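You operate a simulated robot arm through the tools that you are given. There is no shell and no other tool. Be economical: measure what you need, move in short steps, check, and stop when the job is done.

Carry out the task below with a simulated robot arm. There is one attempt and no reset: what you move stays moved.

JOB
Wind the small reel over on to the empty core from the peg stand.
Fine: the core goes on the orange spindle and stays there, the black arm swung over to it; green knob back at FREE; the core that ran empty goes on the peg stand.

It is judged by the outcome, as a careful person would: the job done as asked, and still so three seconds after it is handed in. It fails if anything else is knocked over, pushed out of place, dropped, spilled or broken.

ROBOT AND FRAMES
A 7-joint arm with a two-finger parallel gripper, fixed in place. Base frame: the origin is at the foot of the arm, x ahead of it, y to its left, z up. Lengths are in m, angles in rad, forces in N, time in s.
With the tool pointing down near the work surface it reaches from about 0.1 to 0.42 m from the base axis. Its first joint turns from -1.152 to 1.152 rad. Payload 2.5 kg.
The tool frame sits at the grasp point between the pads (the TCP): z along the fingers, y along the line on which they close. The tips reach 0.023 m beyond it. Largest opening 0.094 m; finger width 0.038, thickness 0.01; the body of the gripper, 0.054 by 0.096 m, starts 0.039 m behind the TCP.
Orientation is told as [roll, pitch, yaw] about the base's x, y, z axes, in that order, counted from this pose: with the fingers straight down and closing along the base's y, the tool's x points along the base's -x, its y along +y and its z along -z.

CONTROLS
- The arm moves only by the tool servo_tool. Its argument "plan" is one flat list of numbers, 6 for each row, row after row: the shift along the tool's x, y, z in m, then the turn, a rotation vector about the tool's x, y, z in rad. In form: [x, y, z, rx, ry, rz, x, y, z, rx, ry, rz, ...]. A call has 1 to 12 rows; each row is the pose to reach, as a shift and turn from the pose commanded when the call began, along the tool's axes at that moment. "fingers" is the finger opening in m, from 0 to 0.094, set as the call begins (left out, the last holds). Each row takes 0.2 s and may step no farther than 0.05 m and 0.15 rad from the row before; otherwise, or with a gripper value out of range, the whole call is refused. Where a pose cannot be reached the arm comes as near as it can. A force on the tool above 70 N (or 10 N above the force at the start of the call, whichever is more), or a blocked arm, ends the call early, and 0.2 s more pass. Each finger travels about 0.108 m/s and halts on what it meets, pressing with about 32 N; the grip force reading is that of the motor and also rises with nothing between the fingers. The clock runs only during rows and for 0.2 s after the last one: add rows that repeat a pose to give the fingers time. It gives the time, the measured TCP pose, the force on the tool (base axes), the opening and the grip force at its end, in the units of the frame above (readings bear some noise), with the torque about the TCP (base axes, N m) and any sound that the robot's microphone picked up.
- Cameras (640 x 400 px; columns grow to the right, rows downward): "scene" is fixed at [0.0901, -0.4047, 0.5451]; the picture's right is [0.97, -0.26, 0.00], its down [-0.13, -0.49, -0.86] and it looks along [0.22, 0.83, -0.51] (base axes); focal length 318 px, centre (320, 200). "wrist" rides on the gripper at [0.086, 0.016, -0.075] in the tool frame; the picture's right is [-0.18, 0.98, 0.00], its down [-0.58, -0.11, -0.81] and it looks along [-0.79, -0.15, 0.59] (tool axes); focal length 243 px, centre (320, 200). There is no depth. A picture from a camera that has moved, and an enlarged one, comes with that camera's place and axes in the base frame and with its lens. The place of the scene camera against the robot may be out by one fixed shift of up to 0.025 m in any direction.
- capture(camera): a new picture of that camera. It takes no simulated time.
- zoom(camera, box): a new picture of the part [left, top, right, bottom] of that camera's present view, enlarged. It takes no simulated time.
- finish_job(): hands the job in; it is judged then, once.

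Go step by step. Nothing tells you positions but the pictures and the camera data: compare them with the known pose of the tool, close in by small moves and look again before you grip or let go. The budget is 120 turns and 64 pictures, counting those below and the enlarged ones. Unless the task says otherwise, let go and move clear before handing in, and close with one line.

The tools are called after "Call:" as a command line: name --argument value ..., lists and objects as JSON in quotes. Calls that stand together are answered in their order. servo_tool: Moves the arm, as the interface text tells. Its arguments: {"type":"object","properties":{"plan":{"type":"array"},"fingers":{"type":"number"}},"required":["plan"]} The other tools are called the same way: capture (camera) takes a picture; zoom (camera, box) takes an enlarged picture of a part of a camera's view; finish_job () hands the job in.

At the start:

```text
t: 0.0
ee_pos: [0.3998, 0.1342, 0.3659]
ee_rot: [0.0, 0.001, 0.0]
wrist_force: [-0.6, 0.3, 0.1]
ft_torque: [-0.01, 0.0, 0.0]
opening: 0.0942
grip_force: 0.1
```

scene: 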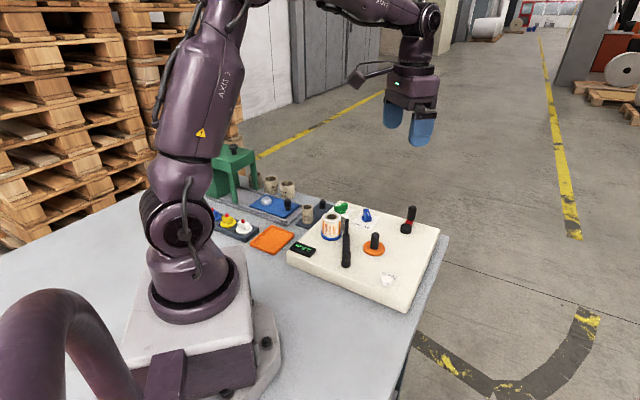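
wrist: 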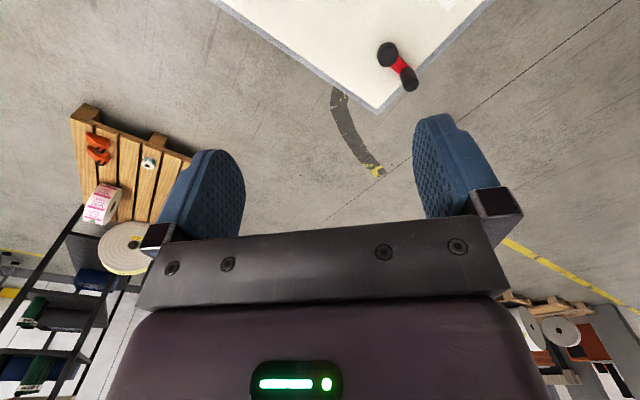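

I see a white machine board with a reel, a black arm, an orange spindle and knobs, and other items to the left of it. I'll zoom in to identify each part.

Call:
zoom --camera "scene" --box '[280, 190, 450, 310]'

Call:
zoom --camera "scene" --box '[190, 140, 350, 260]'

```text
3.33 times, centred on (365, 250) of scene
camera zoom: at [0.0901, -0.4047, 0.5451], right [0.97, -0.26, 0.0], down [-0.13, -0.49, -0.86], along [0.22, 0.83, -0.51], focal length 1062 px, centre (170, 33)
```

zoom: 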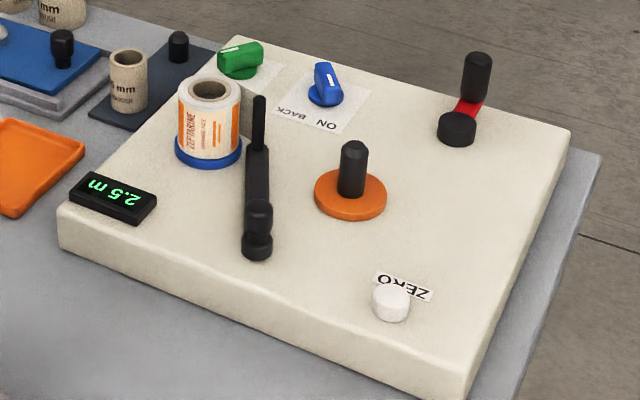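

```text
3.33 times, centred on (270, 200) of scene
camera zoom: at [0.0901, -0.4047, 0.5451], right [0.97, -0.26, 0.0], down [-0.13, -0.49, -0.86], along [0.22, 0.83, -0.51], focal length 1062 px, centre (487, 200)
```

zoom: 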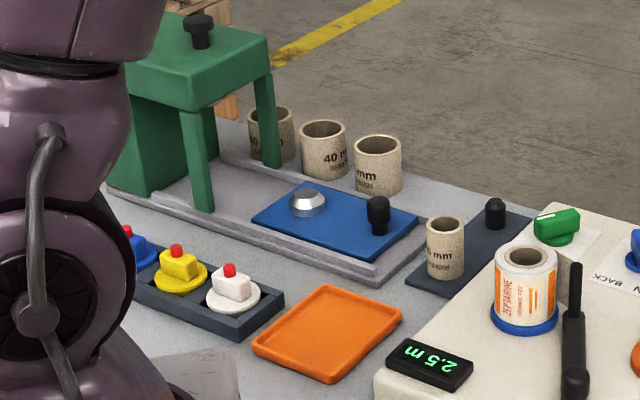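

The layout is a winder with a full reel on the blue spindle, a pickup spindle in orange, a black swing arm, a crank, and green and blue knobs. The empty core is on the dark two-peg plate. I'll back the arm up and tilt it so the wrist camera sees the machine.

Call:
servo_tool --plan '[0.04, 0, -0.01, 0, 0.12, 0, 0.08, 0, -0.02, 0, 0.24, 0, 0.12, 0, -0.03, 0, 0.36, 0, 0.16, 0, -0.04, 0, 0.48, 0, 0.2, 0, -0.05, 0, 0.6, 0]'

Call:
capture --camera "wrist"

```text
t: 1.2
ee_pos: [0.1996, 0.1332, 0.4162]
ee_rot: [0.0, 0.602, 0.001]
wrist_force: [-0.7, 0.1, 0.0]
ft_torque: [-0.01, 0.0, -0.01]
opening: 0.0939
grip_force: 0.0
```

```text
59 pictures are left
camera wrist: at [0.1695, 0.1499, 0.5263], right [0.15, 0.98, -0.1], down [0.94, -0.11, 0.34], along [0.32, -0.15, -0.94], focal length 243 px, centre (320, 200)
```

wrist: 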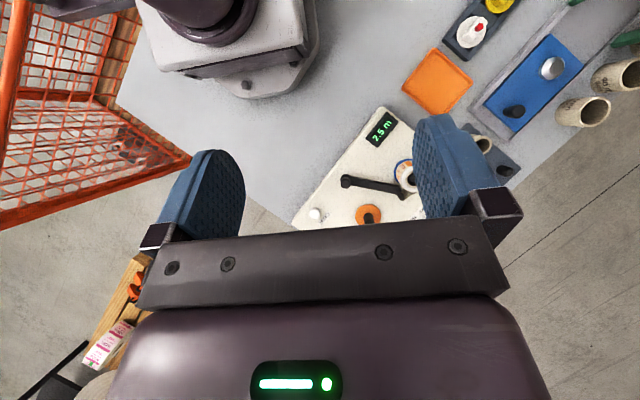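

The pitch is a bit too steep, but the machine top looks to be near z≈0.02. Next I'll shift left toward the peg stand and look straight at it.

Call:
servo_tool --plan '[0, 0.04, 0, 0, -0.05, 0, 0, 0.08, 0, 0, -0.1, 0, 0, 0.12, 0, 0, -0.15, 0, 0, 0.15, 0, 0, -0.15, 0]'

Call:
capture --camera "wrist"

```text
t: 2.2
ee_pos: [0.2001, 0.2833, 0.4171]
ee_rot: [0.0, 0.451, 0.0]
wrist_force: [-0.4, 0.0, -0.2]
ft_torque: [0.0, 0.0, -0.03]
opening: 0.0941
grip_force: 0.1
```

```text
58 pictures are left
camera wrist: at [0.1537, 0.2995, 0.5219], right [0.17, 0.98, -0.08], down [0.87, -0.11, 0.47], along [0.46, -0.15, -0.88], focal length 243 px, centre (320, 200)
```

wrist: 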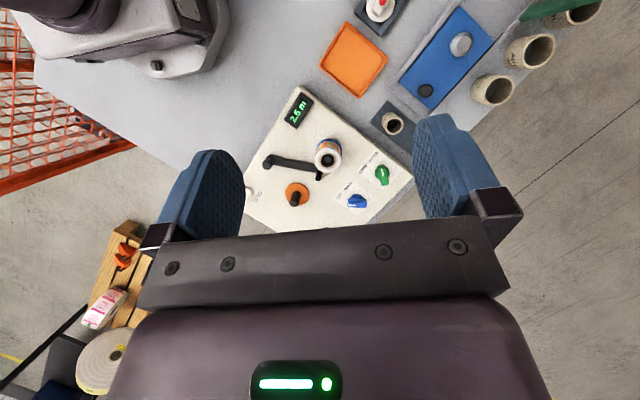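

The peg stand and machine are both in view now. I'll zoom in for detail and measurements.

Call:
zoom --camera "wrist" --box '[240, 80, 420, 240]'

Call:
zoom --camera "scene" --box '[330, 195, 430, 258]'

```text
2.50 times, centred on (330, 160) of wrist
camera zoom: at [0.1537, 0.2995, 0.5219], right [0.17, 0.98, -0.08], down [0.87, -0.11, 0.47], along [0.46, -0.15, -0.88], focal length 606 px, centre (295, 300)
```

zoom: 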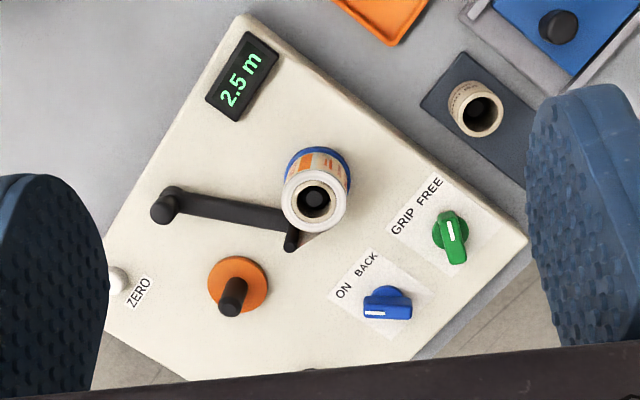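

```text
6.35 times, centred on (380, 226) of scene
camera zoom: at [0.0901, -0.4047, 0.5451], right [0.97, -0.26, 0.0], down [-0.13, -0.49, -0.86], along [0.22, 0.83, -0.51], focal length 2022 px, centre (-61, 32)
```

zoom: 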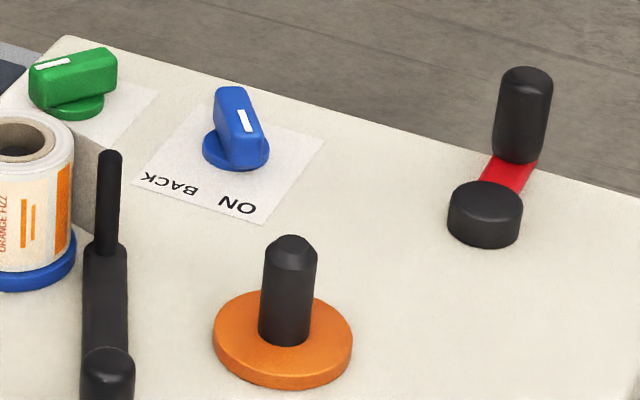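

The distances work out to about (0.379, 0.170, 0.044) for the orange disc and (0.265, 0.383) for the peg core, with its top at z≈0.054. The green knob reads GRIP/FREE and is at FREE, and the blue one is at ON. I'll yaw toward the core and go down part of the way.

Call:
servo_tool --plan '[0, 0, 0, 0, -0.15, 0, 0, 0, 0, 0, -0.3, 0, 0, 0, 0, 0, -0.45, 0]'

Call:
servo_tool --plan '[-0.004, 0.007, 0.025, 0, 0, -0.14, -0.008, 0.014, 0.05, 0, 0, -0.28, -0.012, 0.02, 0.075, 0, 0, -0.42, -0.016, 0.026, 0.1, 0, 0, -0.56, -0.02, 0.034, 0.125, 0, 0, -0.7, -0.024, 0.04, 0.15, 0, 0, -0.84, -0.0275, 0.046, 0.17, 0, 0, -0.966]'

Call:
capture --camera "wrist"

```text
t: 3.0
ee_pos: [0.1996, 0.2839, 0.4164]
ee_rot: [0.0, -0.001, 0.0]
wrist_force: [0.7, 0.4, 0.5]
ft_torque: [-0.01, 0.03, 0.01]
opening: 0.0939
grip_force: 0.0
```

```text
t: 4.6
ee_pos: [0.228, 0.3295, 0.2472]
ee_rot: [0.0, 0.0, 0.97]
wrist_force: [-0.3, -0.7, -0.2]
ft_torque: [0.02, 0.0, 0.02]
opening: 0.094
grip_force: 0.0
```

```text
55 pictures are left
camera wrist: at [0.1644, 0.2669, 0.3208], right [-0.71, 0.71, 0.0], down [0.42, 0.42, 0.81], along [0.57, 0.57, -0.59], focal length 243 px, centre (320, 200)
```

wrist: 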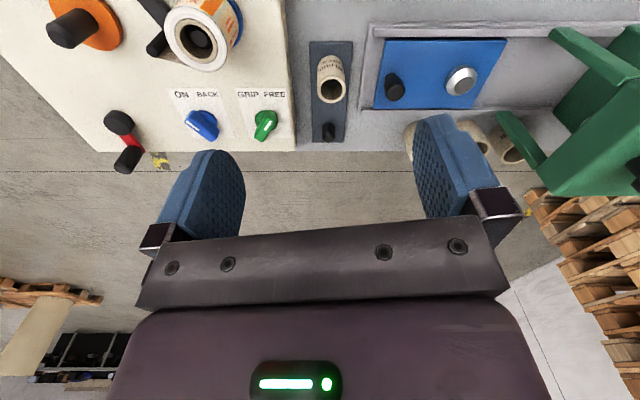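

This view is clear and agrees with my earlier estimate of the core position. I'll zoom for details.

Call:
zoom --camera "wrist" --box '[250, 20, 410, 150]'

Call:
zoom --camera "wrist" --box '[40, 0, 300, 180]'

```text
3.08 times, centred on (330, 85) of wrist
camera zoom: at [0.1644, 0.2669, 0.3208], right [-0.71, 0.71, 0.0], down [0.42, 0.42, 0.81], along [0.57, 0.57, -0.59], focal length 746 px, centre (289, 554)
```

zoom: 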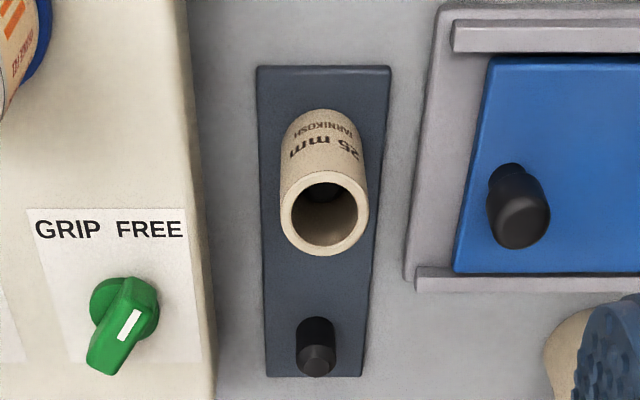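

```text
2.22 times, centred on (170, 90) of wrist
camera zoom: at [0.1644, 0.2669, 0.3208], right [-0.71, 0.71, 0.0], down [0.42, 0.42, 0.81], along [0.57, 0.57, -0.59], focal length 539 px, centre (653, 444)
```

zoom: 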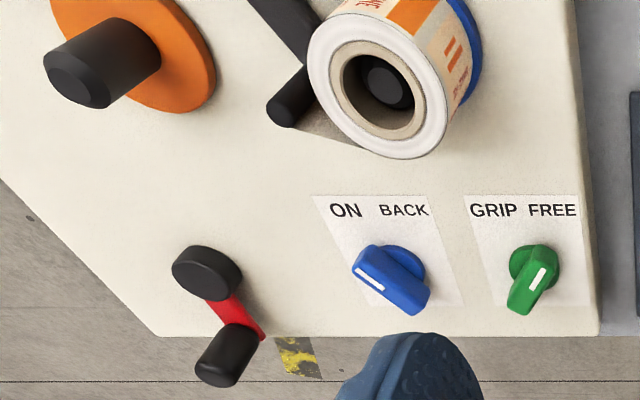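

The core is labelled 25 mm with an OD of about 32 mm. The green knob is confirmed at FREE and the blue at ON. The machine edge is only about 5 cm from the core, so I'll narrow the fingers, tilt outward for reach and descend.

Call:
servo_tool --plan '[-0.015, 0, 0.031, 0, -0.1, 0, -0.03, 0, 0.062, 0, -0.2, 0, -0.045, 0, 0.093, 0, -0.3, 0, -0.058, 0, 0.127, 0, -0.4, 0, -0.058, 0, 0.127, 0, -0.4, 0]' --fingers 0.06

Call:
capture --camera "wrist"

```text
t: 5.8
ee_pos: [0.2599, 0.3784, 0.118]
ee_rot: [0.001, -0.402, 0.967]
wrist_force: [-0.2, -0.1, 0.4]
ft_torque: [-0.03, -0.02, 0.0]
opening: 0.06
grip_force: 0.0
```

```text
52 pictures are left
camera wrist: at [0.1838, 0.2984, 0.1524], right [-0.71, 0.7, 0.07], down [0.22, 0.12, 0.97], along [0.67, 0.71, -0.24], focal length 243 px, centre (320, 200)
```

wrist: 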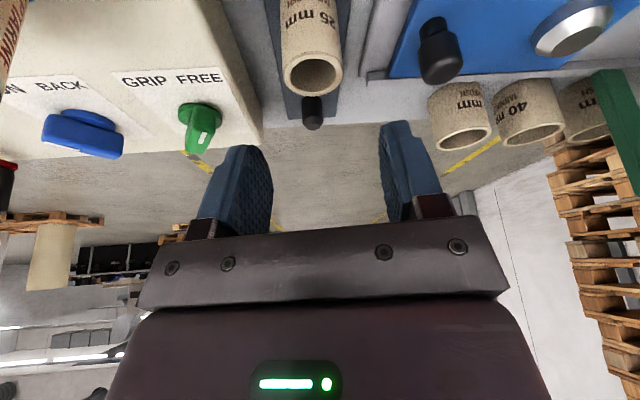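

The tilted pose is reachable and the core is centred between the fingers. Now a vertical descent to grip height.

Call:
servo_tool --plan '[0.0066, 0, 0.017, 0, 0, 0, 0.0133, 0, 0.034, 0, 0, 0, 0.02, 0, 0.051, 0, 0, 0, 0.0266, 0, 0.068, 0, 0, 0]'

Call:
capture --camera "wrist"

```text
t: 6.8
ee_pos: [0.2615, 0.3797, 0.045]
ee_rot: [-0.001, -0.399, 0.969]
wrist_force: [-0.3, 0.5, 0.4]
ft_torque: [0.01, 0.01, -0.01]
opening: 0.06
grip_force: 0.1
```

```text
51 pictures are left
camera wrist: at [0.1856, 0.2994, 0.0809], right [-0.71, 0.7, 0.07], down [0.22, 0.12, 0.97], along [0.67, 0.71, -0.24], focal length 243 px, centre (320, 200)
```

wrist: 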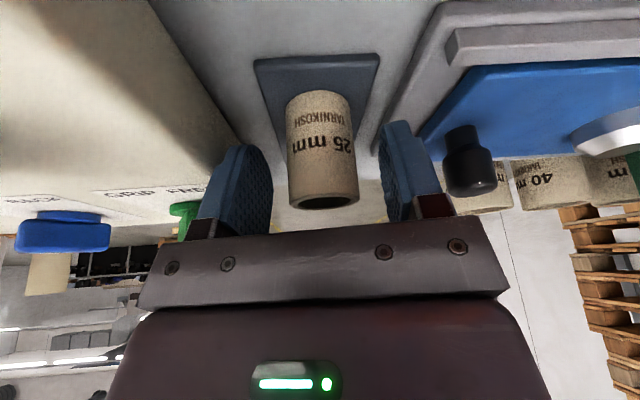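

The core is between the pads, so I'll close on it.

Call:
servo_tool --plan '[0, 0, 0, 0, 0, 0, 0, 0, 0, 0, 0, 0, 0, 0, 0, 0, 0, 0]' --fingers 0.02

Call:
zoom --camera "wrist" --box '[180, 60, 460, 240]'

```text
t: 7.6
ee_pos: [0.2611, 0.3801, 0.045]
ee_rot: [0.0, -0.398, 0.965]
wrist_force: [1.0, 0.2, 0.7]
ft_torque: [-0.01, -0.01, 0.0]
opening: 0.0315
grip_force: 31.9
```

```text
2.22 times, centred on (320, 150) of wrist
camera zoom: at [0.1855, 0.2992, 0.081], right [-0.71, 0.7, 0.07], down [0.22, 0.12, 0.97], along [0.67, 0.71, -0.24], focal length 539 px, centre (320, 311)
```

zoom: 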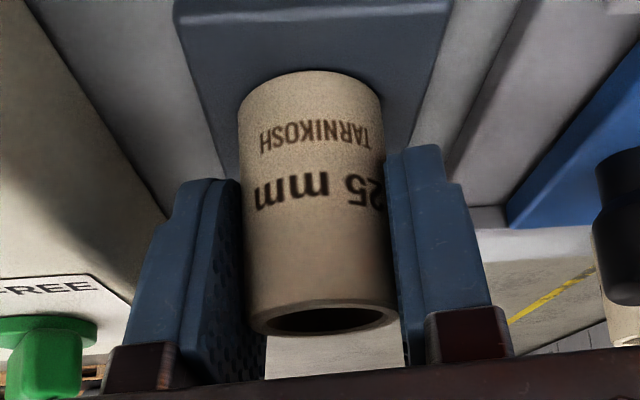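

The core is gripped at a 31.5 mm opening, with its bottom about 37 mm below the TCP. I'll lift straight up, keeping the pitch so it stays vertical.

Call:
servo_tool --plan '[-0.0097, 0, -0.023, 0, 0, 0, -0.0195, 0, -0.046, 0, 0, 0, -0.0292, 0, -0.069, 0, 0, 0, -0.0389, 0, -0.0921, 0, 0, 0, -0.0487, 0, -0.1151, 0, 0, 0, -0.0584, 0, -0.1381, 0, 0, 0]'

Call:
capture --camera "wrist"

```text
t: 9.0
ee_pos: [0.2609, 0.3788, 0.1958]
ee_rot: [-0.001, -0.399, 0.967]
wrist_force: [0.1, 0.3, -0.2]
ft_torque: [-0.02, 0.0, 0.0]
opening: 0.0317
grip_force: 31.7
```

```text
49 pictures are left
camera wrist: at [0.1854, 0.2989, 0.2309], right [-0.71, 0.7, 0.07], down [0.22, 0.12, 0.97], along [0.67, 0.71, -0.24], focal length 243 px, centre (320, 200)
```

wrist: 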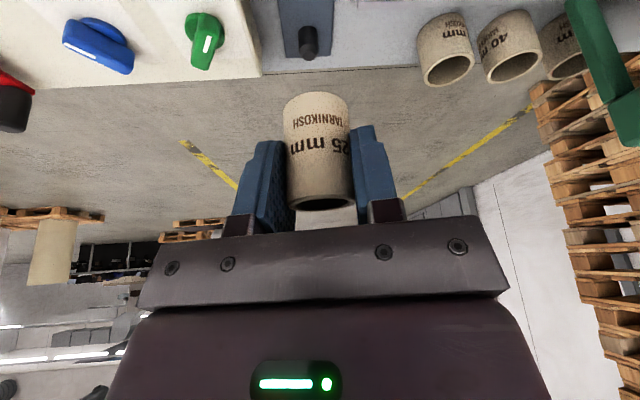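

The core came off the peg cleanly. I'm carrying it at height over to the orange spindle, turning only about the vertical.

Call:
servo_tool --plan '[0.0161, -0.036, -0.0068, 0.0353, 0, 0.0837, 0.0322, -0.0719, -0.0136, 0.0707, 0, 0.1673, 0.0483, -0.1079, -0.0204, 0.106, 0, 0.251, 0.0645, -0.1439, -0.0272, 0.1413, 0, 0.3347, 0.0806, -0.1798, -0.034, 0.1767, 0, 0.4183, 0.0967, -0.2158, -0.0408, 0.212, 0, 0.502]'

Call:
capture --camera "wrist"

Call:
zoom --camera "scene" --box '[290, 110, 450, 290]'

```text
t: 10.4
ee_pos: [0.3792, 0.1691, 0.1957]
ee_rot: [-0.001, -0.4, 0.423]
wrist_force: [-0.3, -0.3, 0.0]
ft_torque: [0.01, -0.01, 0.0]
opening: 0.0318
grip_force: 32.4
```

```text
48 pictures are left
camera wrist: at [0.2728, 0.1394, 0.2308], right [-0.25, 0.97, 0.07], down [0.25, -0.01, 0.97], along [0.94, 0.26, -0.24], focal length 243 px, centre (320, 200)
```

wrist: 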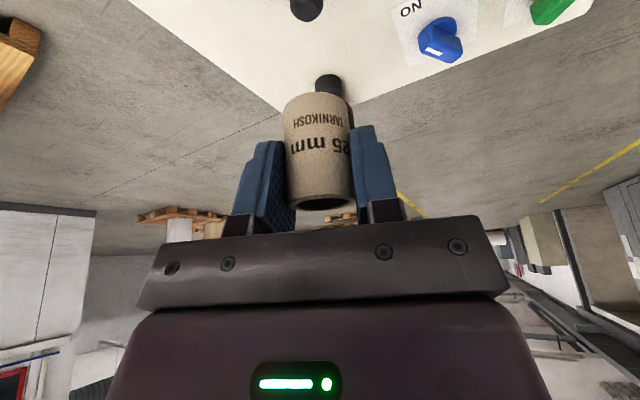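

```text
2.22 times, centred on (370, 200) of scene
camera zoom: at [0.0901, -0.4046, 0.5451], right [0.97, -0.26, 0.0], down [-0.13, -0.49, -0.86], along [0.22, 0.83, -0.51], focal length 708 px, centre (209, 200)
```

zoom: 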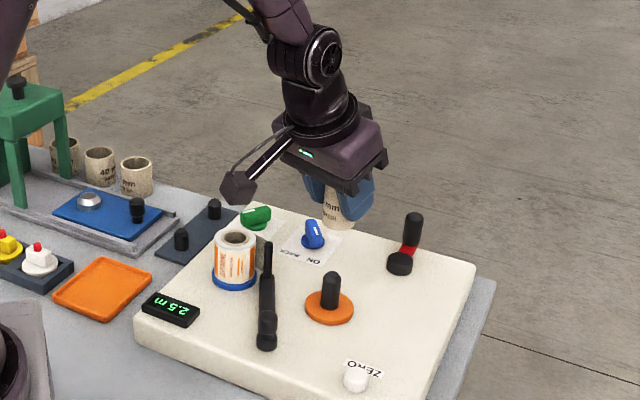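

The core is roughly above the spindle. I'll back off a little so the whole spindle is visible, to get a precise fix.

Call:
servo_tool --plan '[0.0133, 0, -0.0328, 0, 0, 0, 0.0266, 0, -0.0655, 0, 0, 0, 0.0266, 0, -0.0655, 0, 0, 0]'

Call:
zoom --camera "wrist" --box '[200, 0, 440, 150]'

```text
t: 11.2
ee_pos: [0.3334, 0.1496, 0.2445]
ee_rot: [0.0, -0.4, 0.421]
wrist_force: [-0.7, 0.6, -0.5]
ft_torque: [0.0, -0.01, -0.04]
opening: 0.0316
grip_force: 32.1
```

```text
2.67 times, centred on (320, 75) of wrist
camera zoom: at [0.2274, 0.1191, 0.2805], right [-0.25, 0.97, 0.07], down [0.25, -0.01, 0.97], along [0.94, 0.26, -0.24], focal length 647 px, centre (320, 533)
```

zoom: 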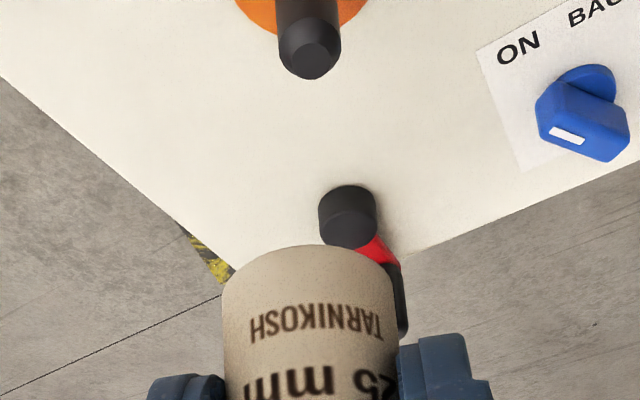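

I have the spindle tip at about (0.381, 0.170, 0.085), with a diameter of about 19.5 mm. I need to pin this down, so I'll take one more view from farther back with more parallax.

Call:
servo_tool --plan '[0.0322, 0.022, -0.0137, 0, 0, 0, 0.0645, 0.045, -0.0273, 0, 0, 0, 0.0645, 0.045, -0.0273, 0, 0, 0]'

Call:
zoom --camera "wrist" --box '[200, 30, 360, 130]'

```text
t: 12.0
ee_pos: [0.252, 0.1631, 0.2456]
ee_rot: [0.0, -0.399, 0.424]
wrist_force: [-0.1, 0.1, 0.1]
ft_torque: [-0.02, -0.02, -0.03]
opening: 0.0312
grip_force: 31.8
```

```text
4.00 times, centred on (280, 80) of wrist
camera zoom: at [0.1449, 0.1322, 0.2803], right [-0.25, 0.97, 0.07], down [0.25, -0.01, 0.97], along [0.94, 0.26, -0.24], focal length 970 px, centre (480, 680)
```

zoom: 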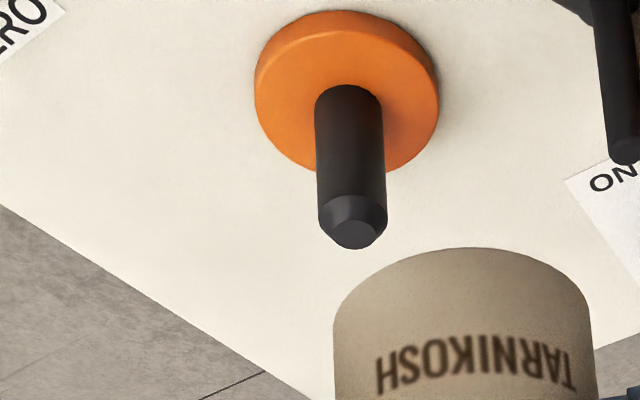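

That gives a well-conditioned fix: spindle axis (0.380, 0.1695), disc top z≈0.046, tip z≈0.089. I'll move over it until the core bottom is just above the tip, then check with the scene camera.

Call:
servo_tool --plan '[-0.0227, -0.0116, 0.023, 0, 0, 0, -0.0454, -0.0233, 0.0461, 0, 0, 0, -0.068, -0.0349, 0.0691, 0, 0, 0, -0.0907, -0.0465, 0.0922, 0, 0, 0, -0.0798, -0.0465, 0.118, 0, 0, 0, -0.0689, -0.0465, 0.1438, 0, 0, 0, -0.0689, -0.0465, 0.1438, 0, 0, 0]'

Call:
zoom --camera "scene" --box '[325, 190, 425, 262]'

```text
t: 13.6
ee_pos: [0.3793, 0.1688, 0.1415]
ee_rot: [0.0, -0.4, 0.423]
wrist_force: [0.2, 0.5, 0.1]
ft_torque: [0.02, -0.01, 0.02]
opening: 0.0311
grip_force: 32.4
```

```text
5.56 times, centred on (375, 226) of scene
camera zoom: at [0.0901, -0.4047, 0.5451], right [0.97, -0.26, 0.0], down [-0.13, -0.49, -0.86], along [0.22, 0.83, -0.51], focal length 1770 px, centre (14, 56)
```

zoom: 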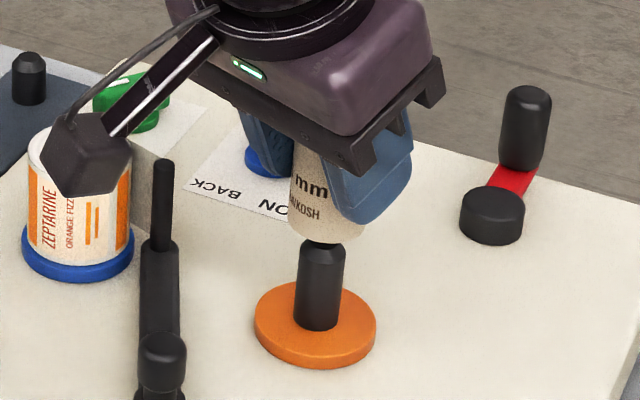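

The alignment looks good laterally. I'll lower in small steps and check the force and the picture.

Call:
servo_tool --plan '[0.0023, 0, 0.0055, 0, 0, 0, 0.0047, 0, 0.011, 0, 0, 0]'

Call:
zoom --camera "scene" --box '[345, 215, 405, 253]'

```text
t: 14.2
ee_pos: [0.3785, 0.1676, 0.1291]
ee_rot: [-0.002, -0.398, 0.422]
wrist_force: [-0.3, 0.1, 0.4]
ft_torque: [0.01, -0.01, 0.0]
opening: 0.0312
grip_force: 31.9
```

```text
10.53 times, centred on (375, 234) of scene
camera zoom: at [0.0901, -0.4047, 0.5451], right [0.97, -0.26, 0.0], down [-0.13, -0.49, -0.86], along [0.22, 0.83, -0.51], focal length 3353 px, centre (-259, -158)
```

zoom: 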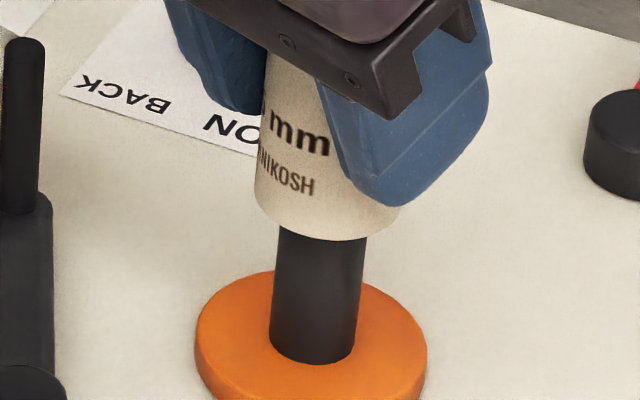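

Still no contact. I'll nudge about 1 mm to correct, then continue down gently.

Call:
servo_tool --plan '[0.0012, 0.001, 0.0046, 0, 0, 0, 0.0028, 0.001, 0.0083, 0, 0, 0, 0.0028, 0.001, 0.0083, 0, 0, 0]'

Call:
zoom --camera "scene" --box '[345, 215, 405, 253]'

```text
t: 15.0
ee_pos: [0.3801, 0.1681, 0.1204]
ee_rot: [-0.002, -0.401, 0.424]
wrist_force: [0.6, 0.3, 0.2]
ft_torque: [0.01, 0.0, -0.01]
opening: 0.0316
grip_force: 32.7
```

```text
10.53 times, centred on (375, 234) of scene
camera zoom: at [0.0901, -0.4047, 0.5451], right [0.97, -0.26, 0.0], down [-0.13, -0.49, -0.86], along [0.22, 0.83, -0.51], focal length 3353 px, centre (-259, -158)
```

zoom: 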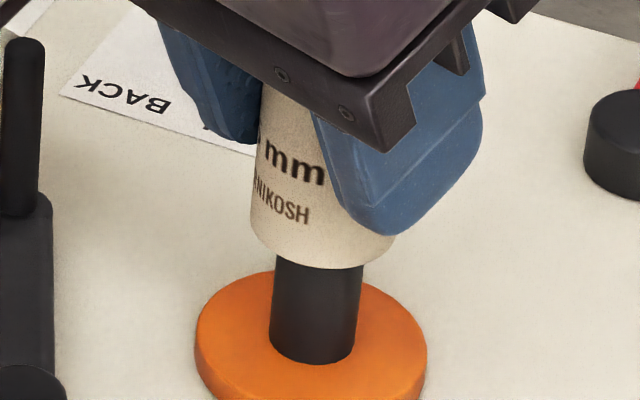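

No force while the rim drops past the tip height, so the core is threading on. I'll continue down close to the disc.

Call:
servo_tool --plan '[0.0027, 0, 0.0064, 0, 0, 0, 0.0055, 0, 0.0129, 0, 0, 0, 0.0078, 0, 0.0184, 0, 0, 0, 0.0097, 0, 0.023, 0, 0, 0, 0.0097, 0, 0.023, 0, 0, 0]'

Call:
zoom --camera "scene" --box '[345, 215, 405, 253]'

```text
t: 16.2
ee_pos: [0.3806, 0.1683, 0.0954]
ee_rot: [0.0, -0.401, 0.423]
wrist_force: [-0.3, 0.4, 0.5]
ft_torque: [-0.02, 0.0, 0.02]
opening: 0.0313
grip_force: 31.7
```

```text
10.53 times, centred on (375, 234) of scene
camera zoom: at [0.0901, -0.4047, 0.5451], right [0.97, -0.26, 0.0], down [-0.13, -0.49, -0.86], along [0.22, 0.83, -0.51], focal length 3353 px, centre (-259, -158)
```

zoom: 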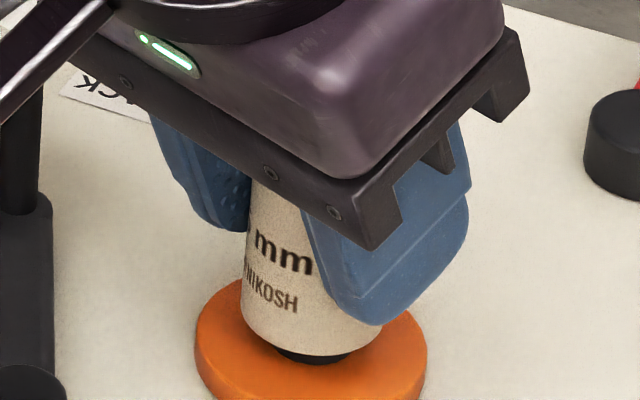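

About 5 mm remains. I'll lower until it seats.

Call:
servo_tool --plan '[0.001, 0, 0.0023, 0, 0, 0, 0.0018, 0, 0.0044, 0, 0, 0, 0.0023, 0, 0.0055, 0, 0, 0]'

Call:
zoom --camera "scene" --box '[345, 215, 405, 253]'

```text
t: 17.0
ee_pos: [0.3788, 0.1704, 0.0896]
ee_rot: [-0.001, -0.4, 0.424]
wrist_force: [-0.3, -0.7, 0.0]
ft_torque: [-0.02, -0.03, 0.04]
opening: 0.031
grip_force: 31.7
```

```text
10.53 times, centred on (375, 234) of scene
camera zoom: at [0.0901, -0.4047, 0.5451], right [0.97, -0.26, 0.0], down [-0.13, -0.49, -0.86], along [0.22, 0.83, -0.51], focal length 3353 px, centre (-259, -158)
```

zoom: 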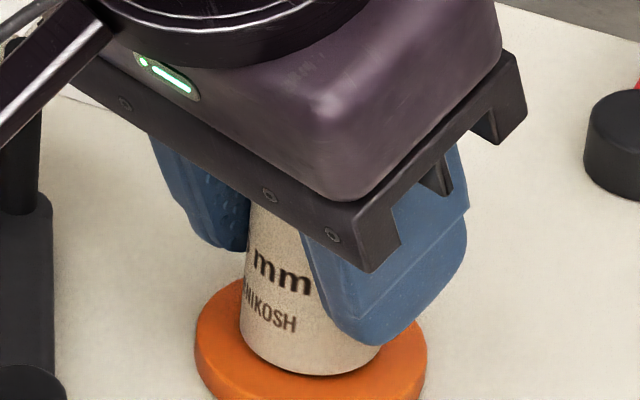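

The rim is at the disc. I'll release, then go straight up.

Call:
servo_tool --plan '[0, 0, 0, 0, 0, 0, 0, 0, 0, 0, 0, 0, 0, 0, 0, 0, 0, 0]' --fingers 0.056

Call:
servo_tool --plan '[-0.0078, 0, -0.0184, 0, 0, 0, -0.0195, 0, -0.046, 0, 0, 0, -0.0311, 0, -0.0737, 0, 0, 0, -0.0467, 0, -0.1105, 0, 0, 0, -0.0584, 0, -0.1381, 0, 0, 0]'

Call:
zoom --camera "scene" --box '[290, 180, 430, 280]'

```text
t: 17.8
ee_pos: [0.379, 0.1702, 0.0879]
ee_rot: [0.001, -0.399, 0.421]
wrist_force: [0.6, -0.2, 0.7]
ft_torque: [0.0, 0.02, 0.04]
opening: 0.0559
grip_force: 0.1
```

```text
t: 19.0
ee_pos: [0.3789, 0.17, 0.2374]
ee_rot: [0.001, -0.398, 0.422]
wrist_force: [0.0, 0.2, -0.6]
ft_torque: [0.02, -0.01, 0.01]
opening: 0.0564
grip_force: 0.1
```

```text
4.00 times, centred on (360, 230) of scene
camera zoom: at [0.0901, -0.4047, 0.5451], right [0.97, -0.26, 0.0], down [-0.13, -0.49, -0.86], along [0.22, 0.83, -0.51], focal length 1274 px, centre (160, 80)
```

zoom: 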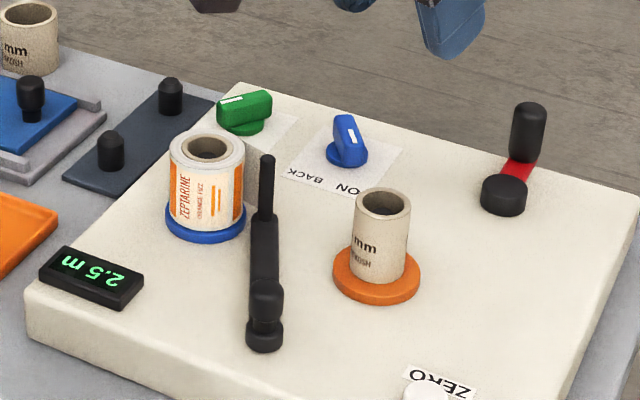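

The core is seated on the orange disc. Next is the black arm, so I'll back off to see its pivot, handle and guide rod.

Call:
servo_tool --plan '[0.0305, 0.0019, -0.0265, 0, 0.08, 0, 0.0609, 0.0037, -0.0531, 0, 0.16, 0, 0.0914, 0.0056, -0.0796, 0, 0.24, 0, 0.1218, 0.0074, -0.1062, 0, 0.32, 0, 0.1523, 0.0093, -0.1327, 0, 0.4, 0]'

Call:
capture --camera "wrist"

```text
t: 20.2
ee_pos: [0.2007, 0.099, 0.3017]
ee_rot: [0.002, 0.001, 0.422]
wrist_force: [0.5, -0.5, -0.2]
ft_torque: [-0.01, 0.01, 0.02]
opening: 0.0561
grip_force: 0.0
```

```text
38 pictures are left
camera wrist: at [0.1143, 0.0788, 0.3761], right [-0.23, 0.97, 0.0], down [0.58, 0.14, 0.81], along [0.78, 0.19, -0.59], focal length 243 px, centre (320, 200)
```

wrist: 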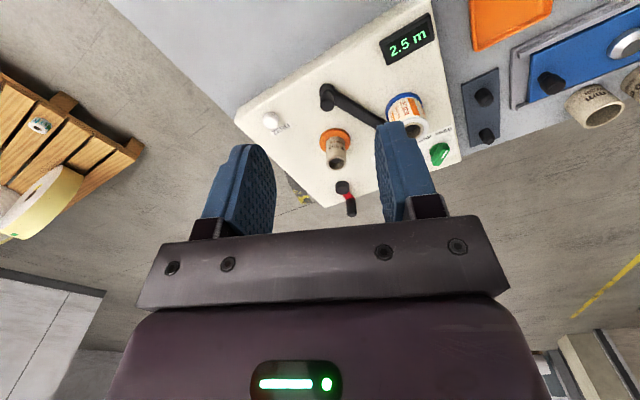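

Call:
zoom --camera "wrist" --box '[280, 60, 440, 160]'

Call:
zoom --camera "scene" --box '[320, 205, 400, 275]'

```text
4.00 times, centred on (360, 110) of wrist
camera zoom: at [0.1143, 0.0788, 0.3761], right [-0.23, 0.97, 0.0], down [0.58, 0.14, 0.81], along [0.78, 0.19, -0.59], focal length 970 px, centre (160, 560)
```

zoom: 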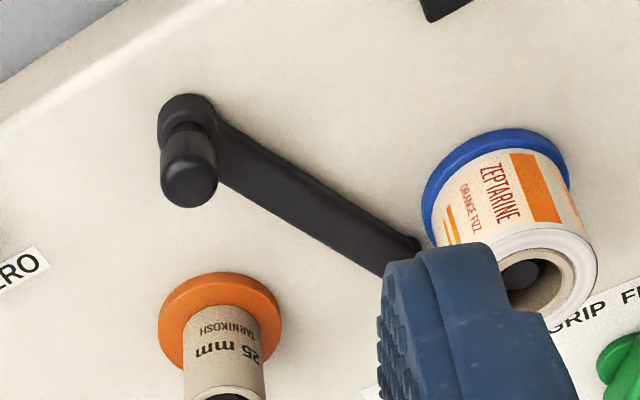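

```text
5.71 times, centred on (360, 240) of scene
camera zoom: at [0.0901, -0.4046, 0.5451], right [0.97, -0.26, 0.0], down [-0.13, -0.49, -0.86], along [0.22, 0.83, -0.51], focal length 1820 px, centre (91, -29)
```

zoom: 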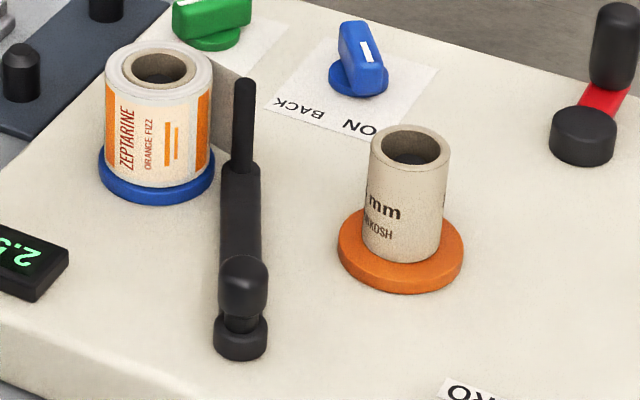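

The arm pivots at the knob end, near (0.287, 0.131), and its upright rod stands near the reel. I'll close the fingers, come down on the reel side of the bar, and push it around the pivot toward the core.

Call:
servo_tool --plan '[-0.0178, 0.0084, 0.0167, 0, 0, -0.129, -0.0355, 0.0167, 0.0333, 0, 0, -0.258, -0.0533, 0.0251, 0.05, 0, 0, -0.387, -0.0711, 0.0335, 0.0667, 0, 0, -0.516, -0.0888, 0.0418, 0.0833, 0, 0, -0.645, -0.1066, 0.0502, 0.1, 0, 0, -0.774]' --fingers 0.0

Call:
capture --camera "wrist"

```text
t: 21.6
ee_pos: [0.2774, 0.1901, 0.2009]
ee_rot: [0.0, -0.001, 1.2]
wrist_force: [-0.2, -0.2, 0.1]
ft_torque: [0.0, 0.01, -0.01]
opening: 0.0
grip_force: 32.2
```

```text
35 pictures are left
camera wrist: at [0.2306, 0.1149, 0.2761], right [-0.85, 0.53, 0.0], down [0.31, 0.5, 0.81], along [0.43, 0.68, -0.59], focal length 243 px, centre (320, 200)
```

wrist: 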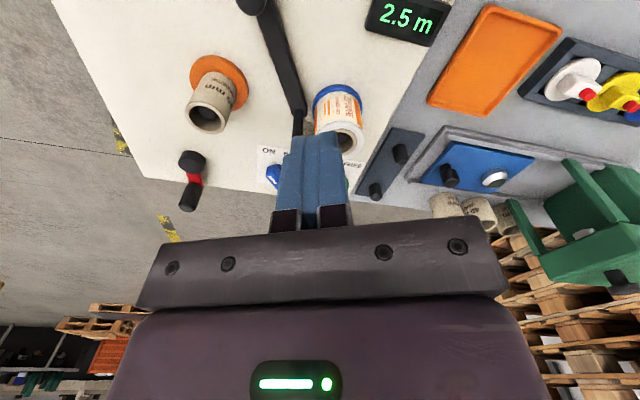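

The geometry is consistent: the bar runs from about (0.287, 0.131) to (0.328, 0.228). I'll descend beside it.

Call:
servo_tool --plan '[0, 0, 0.035, 0, 0, 0, 0, 0, 0.07, 0, 0, 0, 0, 0, 0.1, 0, 0, 0, 0, 0, 0.122, 0, 0, 0]'

Call:
zoom --camera "scene" --box '[290, 190, 400, 275]'

Call:
capture --camera "wrist"

```text
t: 22.6
ee_pos: [0.2776, 0.1898, 0.0783]
ee_rot: [0.0, -0.001, 1.198]
wrist_force: [-0.2, 0.1, 0.5]
ft_torque: [0.01, 0.01, -0.01]
opening: 0.0
grip_force: 32.2
```

```text
4.71 times, centred on (345, 232) of scene
camera zoom: at [0.0901, -0.4047, 0.5451], right [0.97, -0.26, 0.0], down [-0.13, -0.49, -0.86], along [0.22, 0.83, -0.51], focal length 1499 px, centre (202, 47)
```

zoom: 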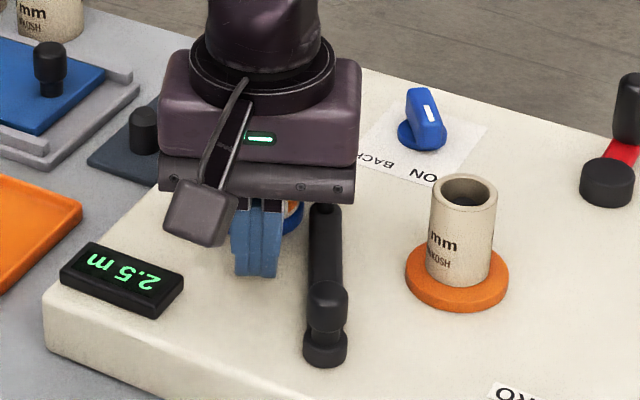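

```text
33 pictures are left
camera wrist: at [0.2302, 0.1147, 0.1535], right [-0.85, 0.53, 0.0], down [0.31, 0.5, 0.81], along [0.43, 0.68, -0.59], focal length 243 px, centre (320, 200)
```

wrist: 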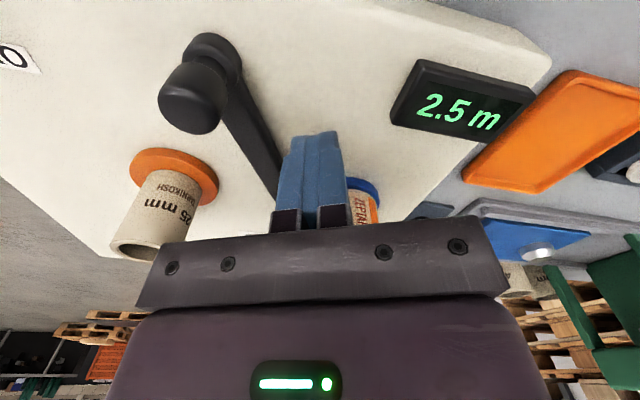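

The tips are at z≈0.055, about bar-top level. I'll go 8 mm lower and watch the force.

Call:
servo_tool --plan '[0, 0, 0.004, 0, 0, 0, 0, 0, 0.008, 0, 0, 0]'

Call:
zoom --camera "scene" --box '[320, 225, 370, 260]'

```text
t: 23.2
ee_pos: [0.2787, 0.1892, 0.0718]
ee_rot: [0.0, 0.001, 1.197]
wrist_force: [-0.3, 0.6, -0.4]
ft_torque: [-0.01, -0.03, 0.0]
opening: 0.0
grip_force: 31.8
```

```text
11.43 times, centred on (345, 242) of scene
camera zoom: at [0.0901, -0.4047, 0.5451], right [0.97, -0.26, 0.0], down [-0.13, -0.49, -0.86], along [0.22, 0.83, -0.51], focal length 3640 px, centre (34, -286)
```

zoom: 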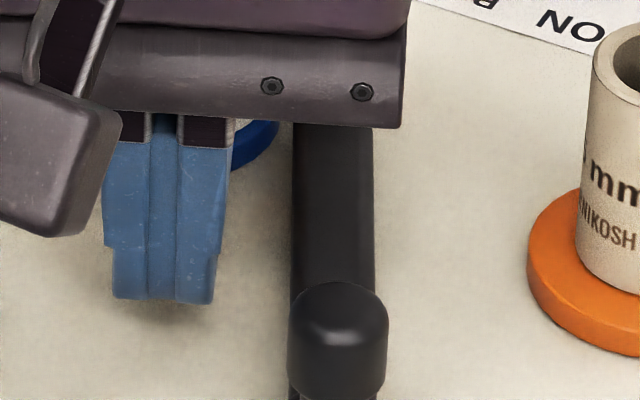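

The tips sit a few millimetres above the machine, with about 16 mm of gap to the bar. Now I push it around the pivot in stages.

Call:
servo_tool --plan '[0, -0.008, 0, 0, 0, 0, 0, -0.015, 0, 0, 0, 0, -0.0012, -0.0222, 0, 0, 0, 0.12, -0.0017, -0.0286, 0, 0, 0, 0.24, -0.0015, -0.035, 0, 0, 0, 0.36]'

Call:
zoom --camera "scene" --box '[290, 190, 400, 275]'

```text
t: 24.3
ee_pos: [0.2937, 0.189, 0.0704]
ee_rot: [0.022, 0.008, 0.956]
wrist_force: [-6.9, 2.5, 3.3]
ft_torque: [0.06, 0.1, 0.01]
opening: 0.0
grip_force: 32.6
stopped in row 5: the force on the tool passed its limit at 84 N (the readings are from after the stop); the commanded pose is now the measured one
```

```text
4.71 times, centred on (345, 232) of scene
camera zoom: at [0.0901, -0.4047, 0.5451], right [0.97, -0.26, 0.0], down [-0.13, -0.49, -0.86], along [0.22, 0.83, -0.51], focal length 1499 px, centre (202, 47)
```

zoom: 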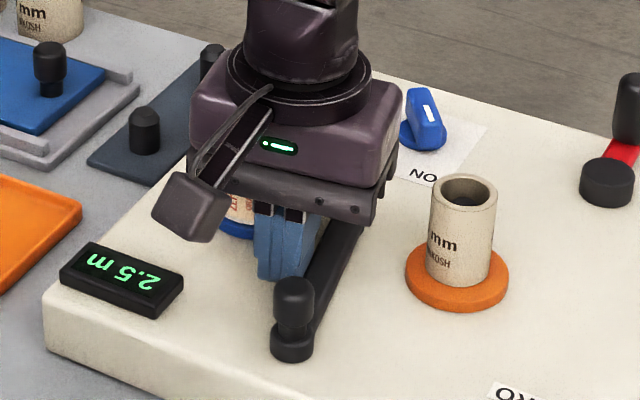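

The knob end swung left while the far end moved right, so the pivot is partway along the bar and the knob is the handle. I'll look closely before going on.

Call:
zoom --camera "scene" --box '[325, 220, 385, 258]'

Call:
capture --camera "wrist"

```text
10.53 times, centred on (355, 239) of scene
camera zoom: at [0.0901, -0.4047, 0.5451], right [0.97, -0.26, 0.0], down [-0.13, -0.49, -0.86], along [0.22, 0.83, -0.51], focal length 3353 px, centre (-48, -210)
```

zoom: 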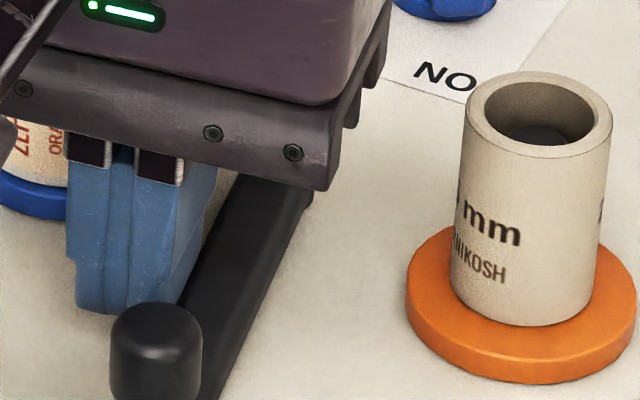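

```text
29 pictures are left
camera wrist: at [0.2315, 0.1268, 0.1467], right [-0.7, 0.72, 0.02], down [0.44, 0.41, 0.8], along [0.56, 0.57, -0.6], focal length 243 px, centre (320, 200)
```

wrist: 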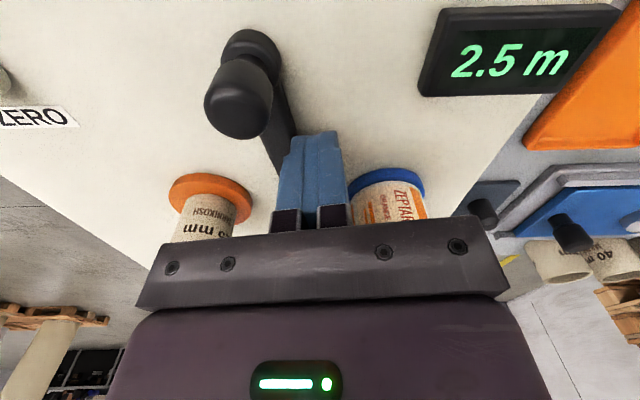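

The pivot works out to about 47 mm in from the knob, near (0.305, 0.175). I'll back off the bar, rise, and drive the arm from its knob instead.

Call:
servo_tool --plan '[0, 0.008, 0, 0, 0, 0, 0, 0.01, -0.03, 0.019, 0.0134, 0, 0, 0.01, -0.07, 0.019, 0.0134, 0, 0, 0.01, -0.1, 0.019, 0.0134, 0]'

Call:
servo_tool --plan '[0.03, -0.01, -0.02, 0, 0, 0, 0.06, -0.015, -0.03, 0, 0, 0, 0.08, -0.015, -0.03, 0, 0, 0]' --fingers 0.04

Call:
capture --camera "wrist"

```text
t: 25.3
ee_pos: [0.2889, 0.1932, 0.1724]
ee_rot: [0.003, 0.022, 0.952]
wrist_force: [-0.4, -0.2, -0.8]
ft_torque: [-0.01, -0.03, -0.03]
opening: 0.0001
grip_force: 32.0
```

```text
t: 26.1
ee_pos: [0.254, 0.1203, 0.2038]
ee_rot: [0.002, 0.024, 0.955]
wrist_force: [-0.1, -0.5, -0.9]
ft_torque: [-0.01, 0.01, 0.0]
opening: 0.04
grip_force: 0.0
```

```text
28 pictures are left
camera wrist: at [0.1915, 0.0595, 0.28], right [-0.7, 0.72, 0.0], down [0.44, 0.42, 0.79], along [0.57, 0.55, -0.61], focal length 243 px, centre (320, 200)
```

wrist: 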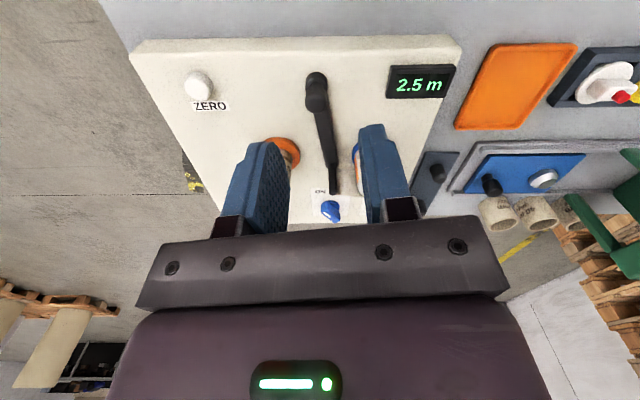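

Call:
zoom --camera "wrist" --box '[240, 50, 400, 200]'

```text
2.67 times, centred on (320, 125) of wrist
camera zoom: at [0.1915, 0.0595, 0.28], right [-0.7, 0.72, 0.0], down [0.44, 0.42, 0.79], along [0.57, 0.55, -0.61], focal length 647 px, centre (320, 400)
```

zoom: 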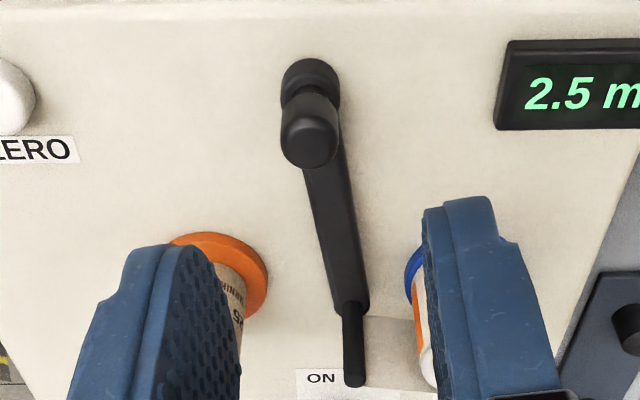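

The knob is at (0.275, 0.1345) with its top at z≈0.092, the bar angle is about 53°, and the pivot is near (0.305, 0.174). I'll straddle the knob loosely.

Call:
servo_tool --plan '[-0.0132, -0.0045, 0.03, 0, -0.012, 0.015, -0.0264, -0.0089, 0.06, 0, -0.023, 0.03, -0.0264, -0.0089, 0.09, 0, -0.023, 0.03, -0.0264, -0.0089, 0.1174, 0, -0.023, 0.03]'

Call:
capture --camera "wrist"

```text
t: 27.1
ee_pos: [0.2753, 0.1345, 0.085]
ee_rot: [0.001, -0.001, 0.922]
wrist_force: [-0.7, -0.2, 0.0]
ft_torque: [-0.01, 0.01, -0.02]
opening: 0.0398
grip_force: 0.0
```

```text
26 pictures are left
camera wrist: at [0.2106, 0.0746, 0.159], right [-0.67, 0.74, 0.0], down [0.44, 0.4, 0.81], along [0.6, 0.54, -0.59], focal length 243 px, centre (320, 200)
```

wrist: 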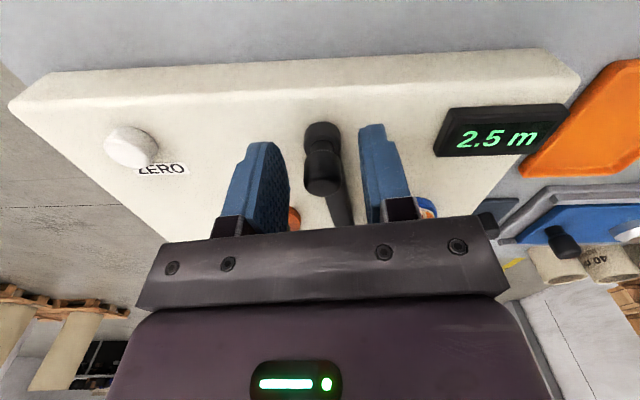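

The knob is well straddled. I'll narrow to a loose fit and swing about the pivot.

Call:
servo_tool --plan '[0, 0, 0, 0, 0, 0, -0.0005, 0.0073, 0, 0, 0, 0.149, -0.0022, 0.0145, 0, 0, 0, 0.298, -0.0049, 0.0213, 0, 0, 0, 0.447, -0.0086, 0.0277, 0, 0, 0, 0.596]' --fingers 0.024

Call:
zoom --camera "scene" --box '[300, 190, 410, 275]'

```text
t: 28.3
ee_pos: [0.2581, 0.1577, 0.086]
ee_rot: [0.002, -0.001, 0.325]
wrist_force: [0.4, -0.2, -0.3]
ft_torque: [0.0, -0.04, 0.02]
opening: 0.0241
grip_force: 0.5
```

```text
4.71 times, centred on (355, 232) of scene
camera zoom: at [0.0901, -0.4047, 0.5451], right [0.97, -0.26, 0.0], down [-0.13, -0.49, -0.86], along [0.22, 0.83, -0.51], focal length 1499 px, centre (155, 47)
```

zoom: 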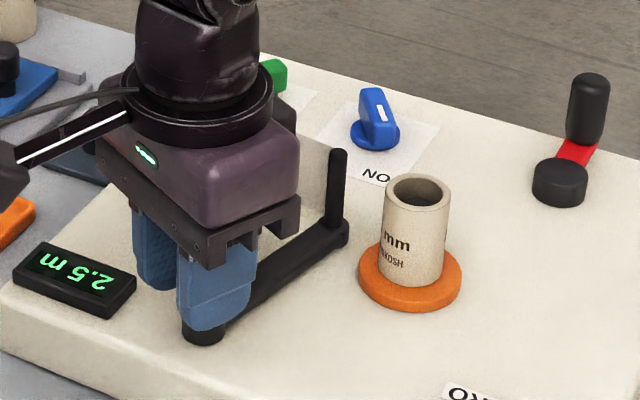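

It swings freely, and the tape follows the rod. I'll carry on until the rod meets the core.

Call:
servo_tool --plan '[-0.0005, 0.0073, 0, 0, 0, 0.149, -0.0015, 0.012, 0, 0, 0, 0.248]'

Call:
zoom --camera "scene" --box '[300, 190, 410, 275]'

```text
t: 28.9
ee_pos: [0.2572, 0.1694, 0.0851]
ee_rot: [0.005, 0.0, 0.076]
wrist_force: [0.2, -0.1, -0.1]
ft_torque: [0.01, -0.02, -0.02]
opening: 0.0239
grip_force: 0.1
```

```text
4.71 times, centred on (355, 232) of scene
camera zoom: at [0.0901, -0.4047, 0.5451], right [0.97, -0.26, 0.0], down [-0.13, -0.49, -0.86], along [0.22, 0.83, -0.51], focal length 1499 px, centre (155, 47)
```

zoom: 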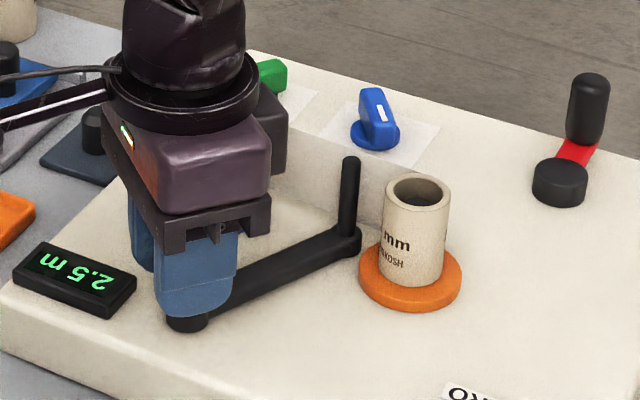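

The rod is nearly at the core. A bit farther, watching for contact or a click.

Call:
servo_tool --plan '[-0.0002, 0.005, 0, 0, 0, 0.1, -0.001, 0.0097, 0, 0, 0, 0.2]'

Call:
zoom --camera "scene" --box '[320, 200, 410, 270]'

```text
t: 29.5
ee_pos: [0.2563, 0.1755, 0.0841]
ee_rot: [-0.001, 0.002, -0.126]
wrist_force: [7.0, -23.3, 1.3]
ft_torque: [-0.48, -0.12, 0.08]
opening: 0.0338
grip_force: 11.0
```

```text
5.71 times, centred on (365, 235) of scene
camera zoom: at [0.09, -0.4047, 0.5451], right [0.97, -0.26, 0.0], down [-0.13, -0.49, -0.86], along [0.22, 0.83, -0.51], focal length 1820 px, centre (63, 0)
```

zoom: 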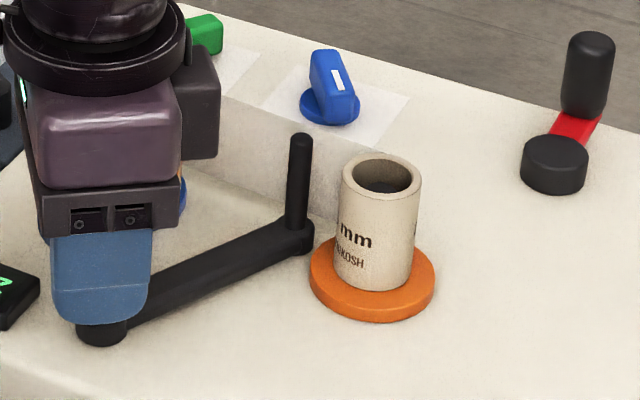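

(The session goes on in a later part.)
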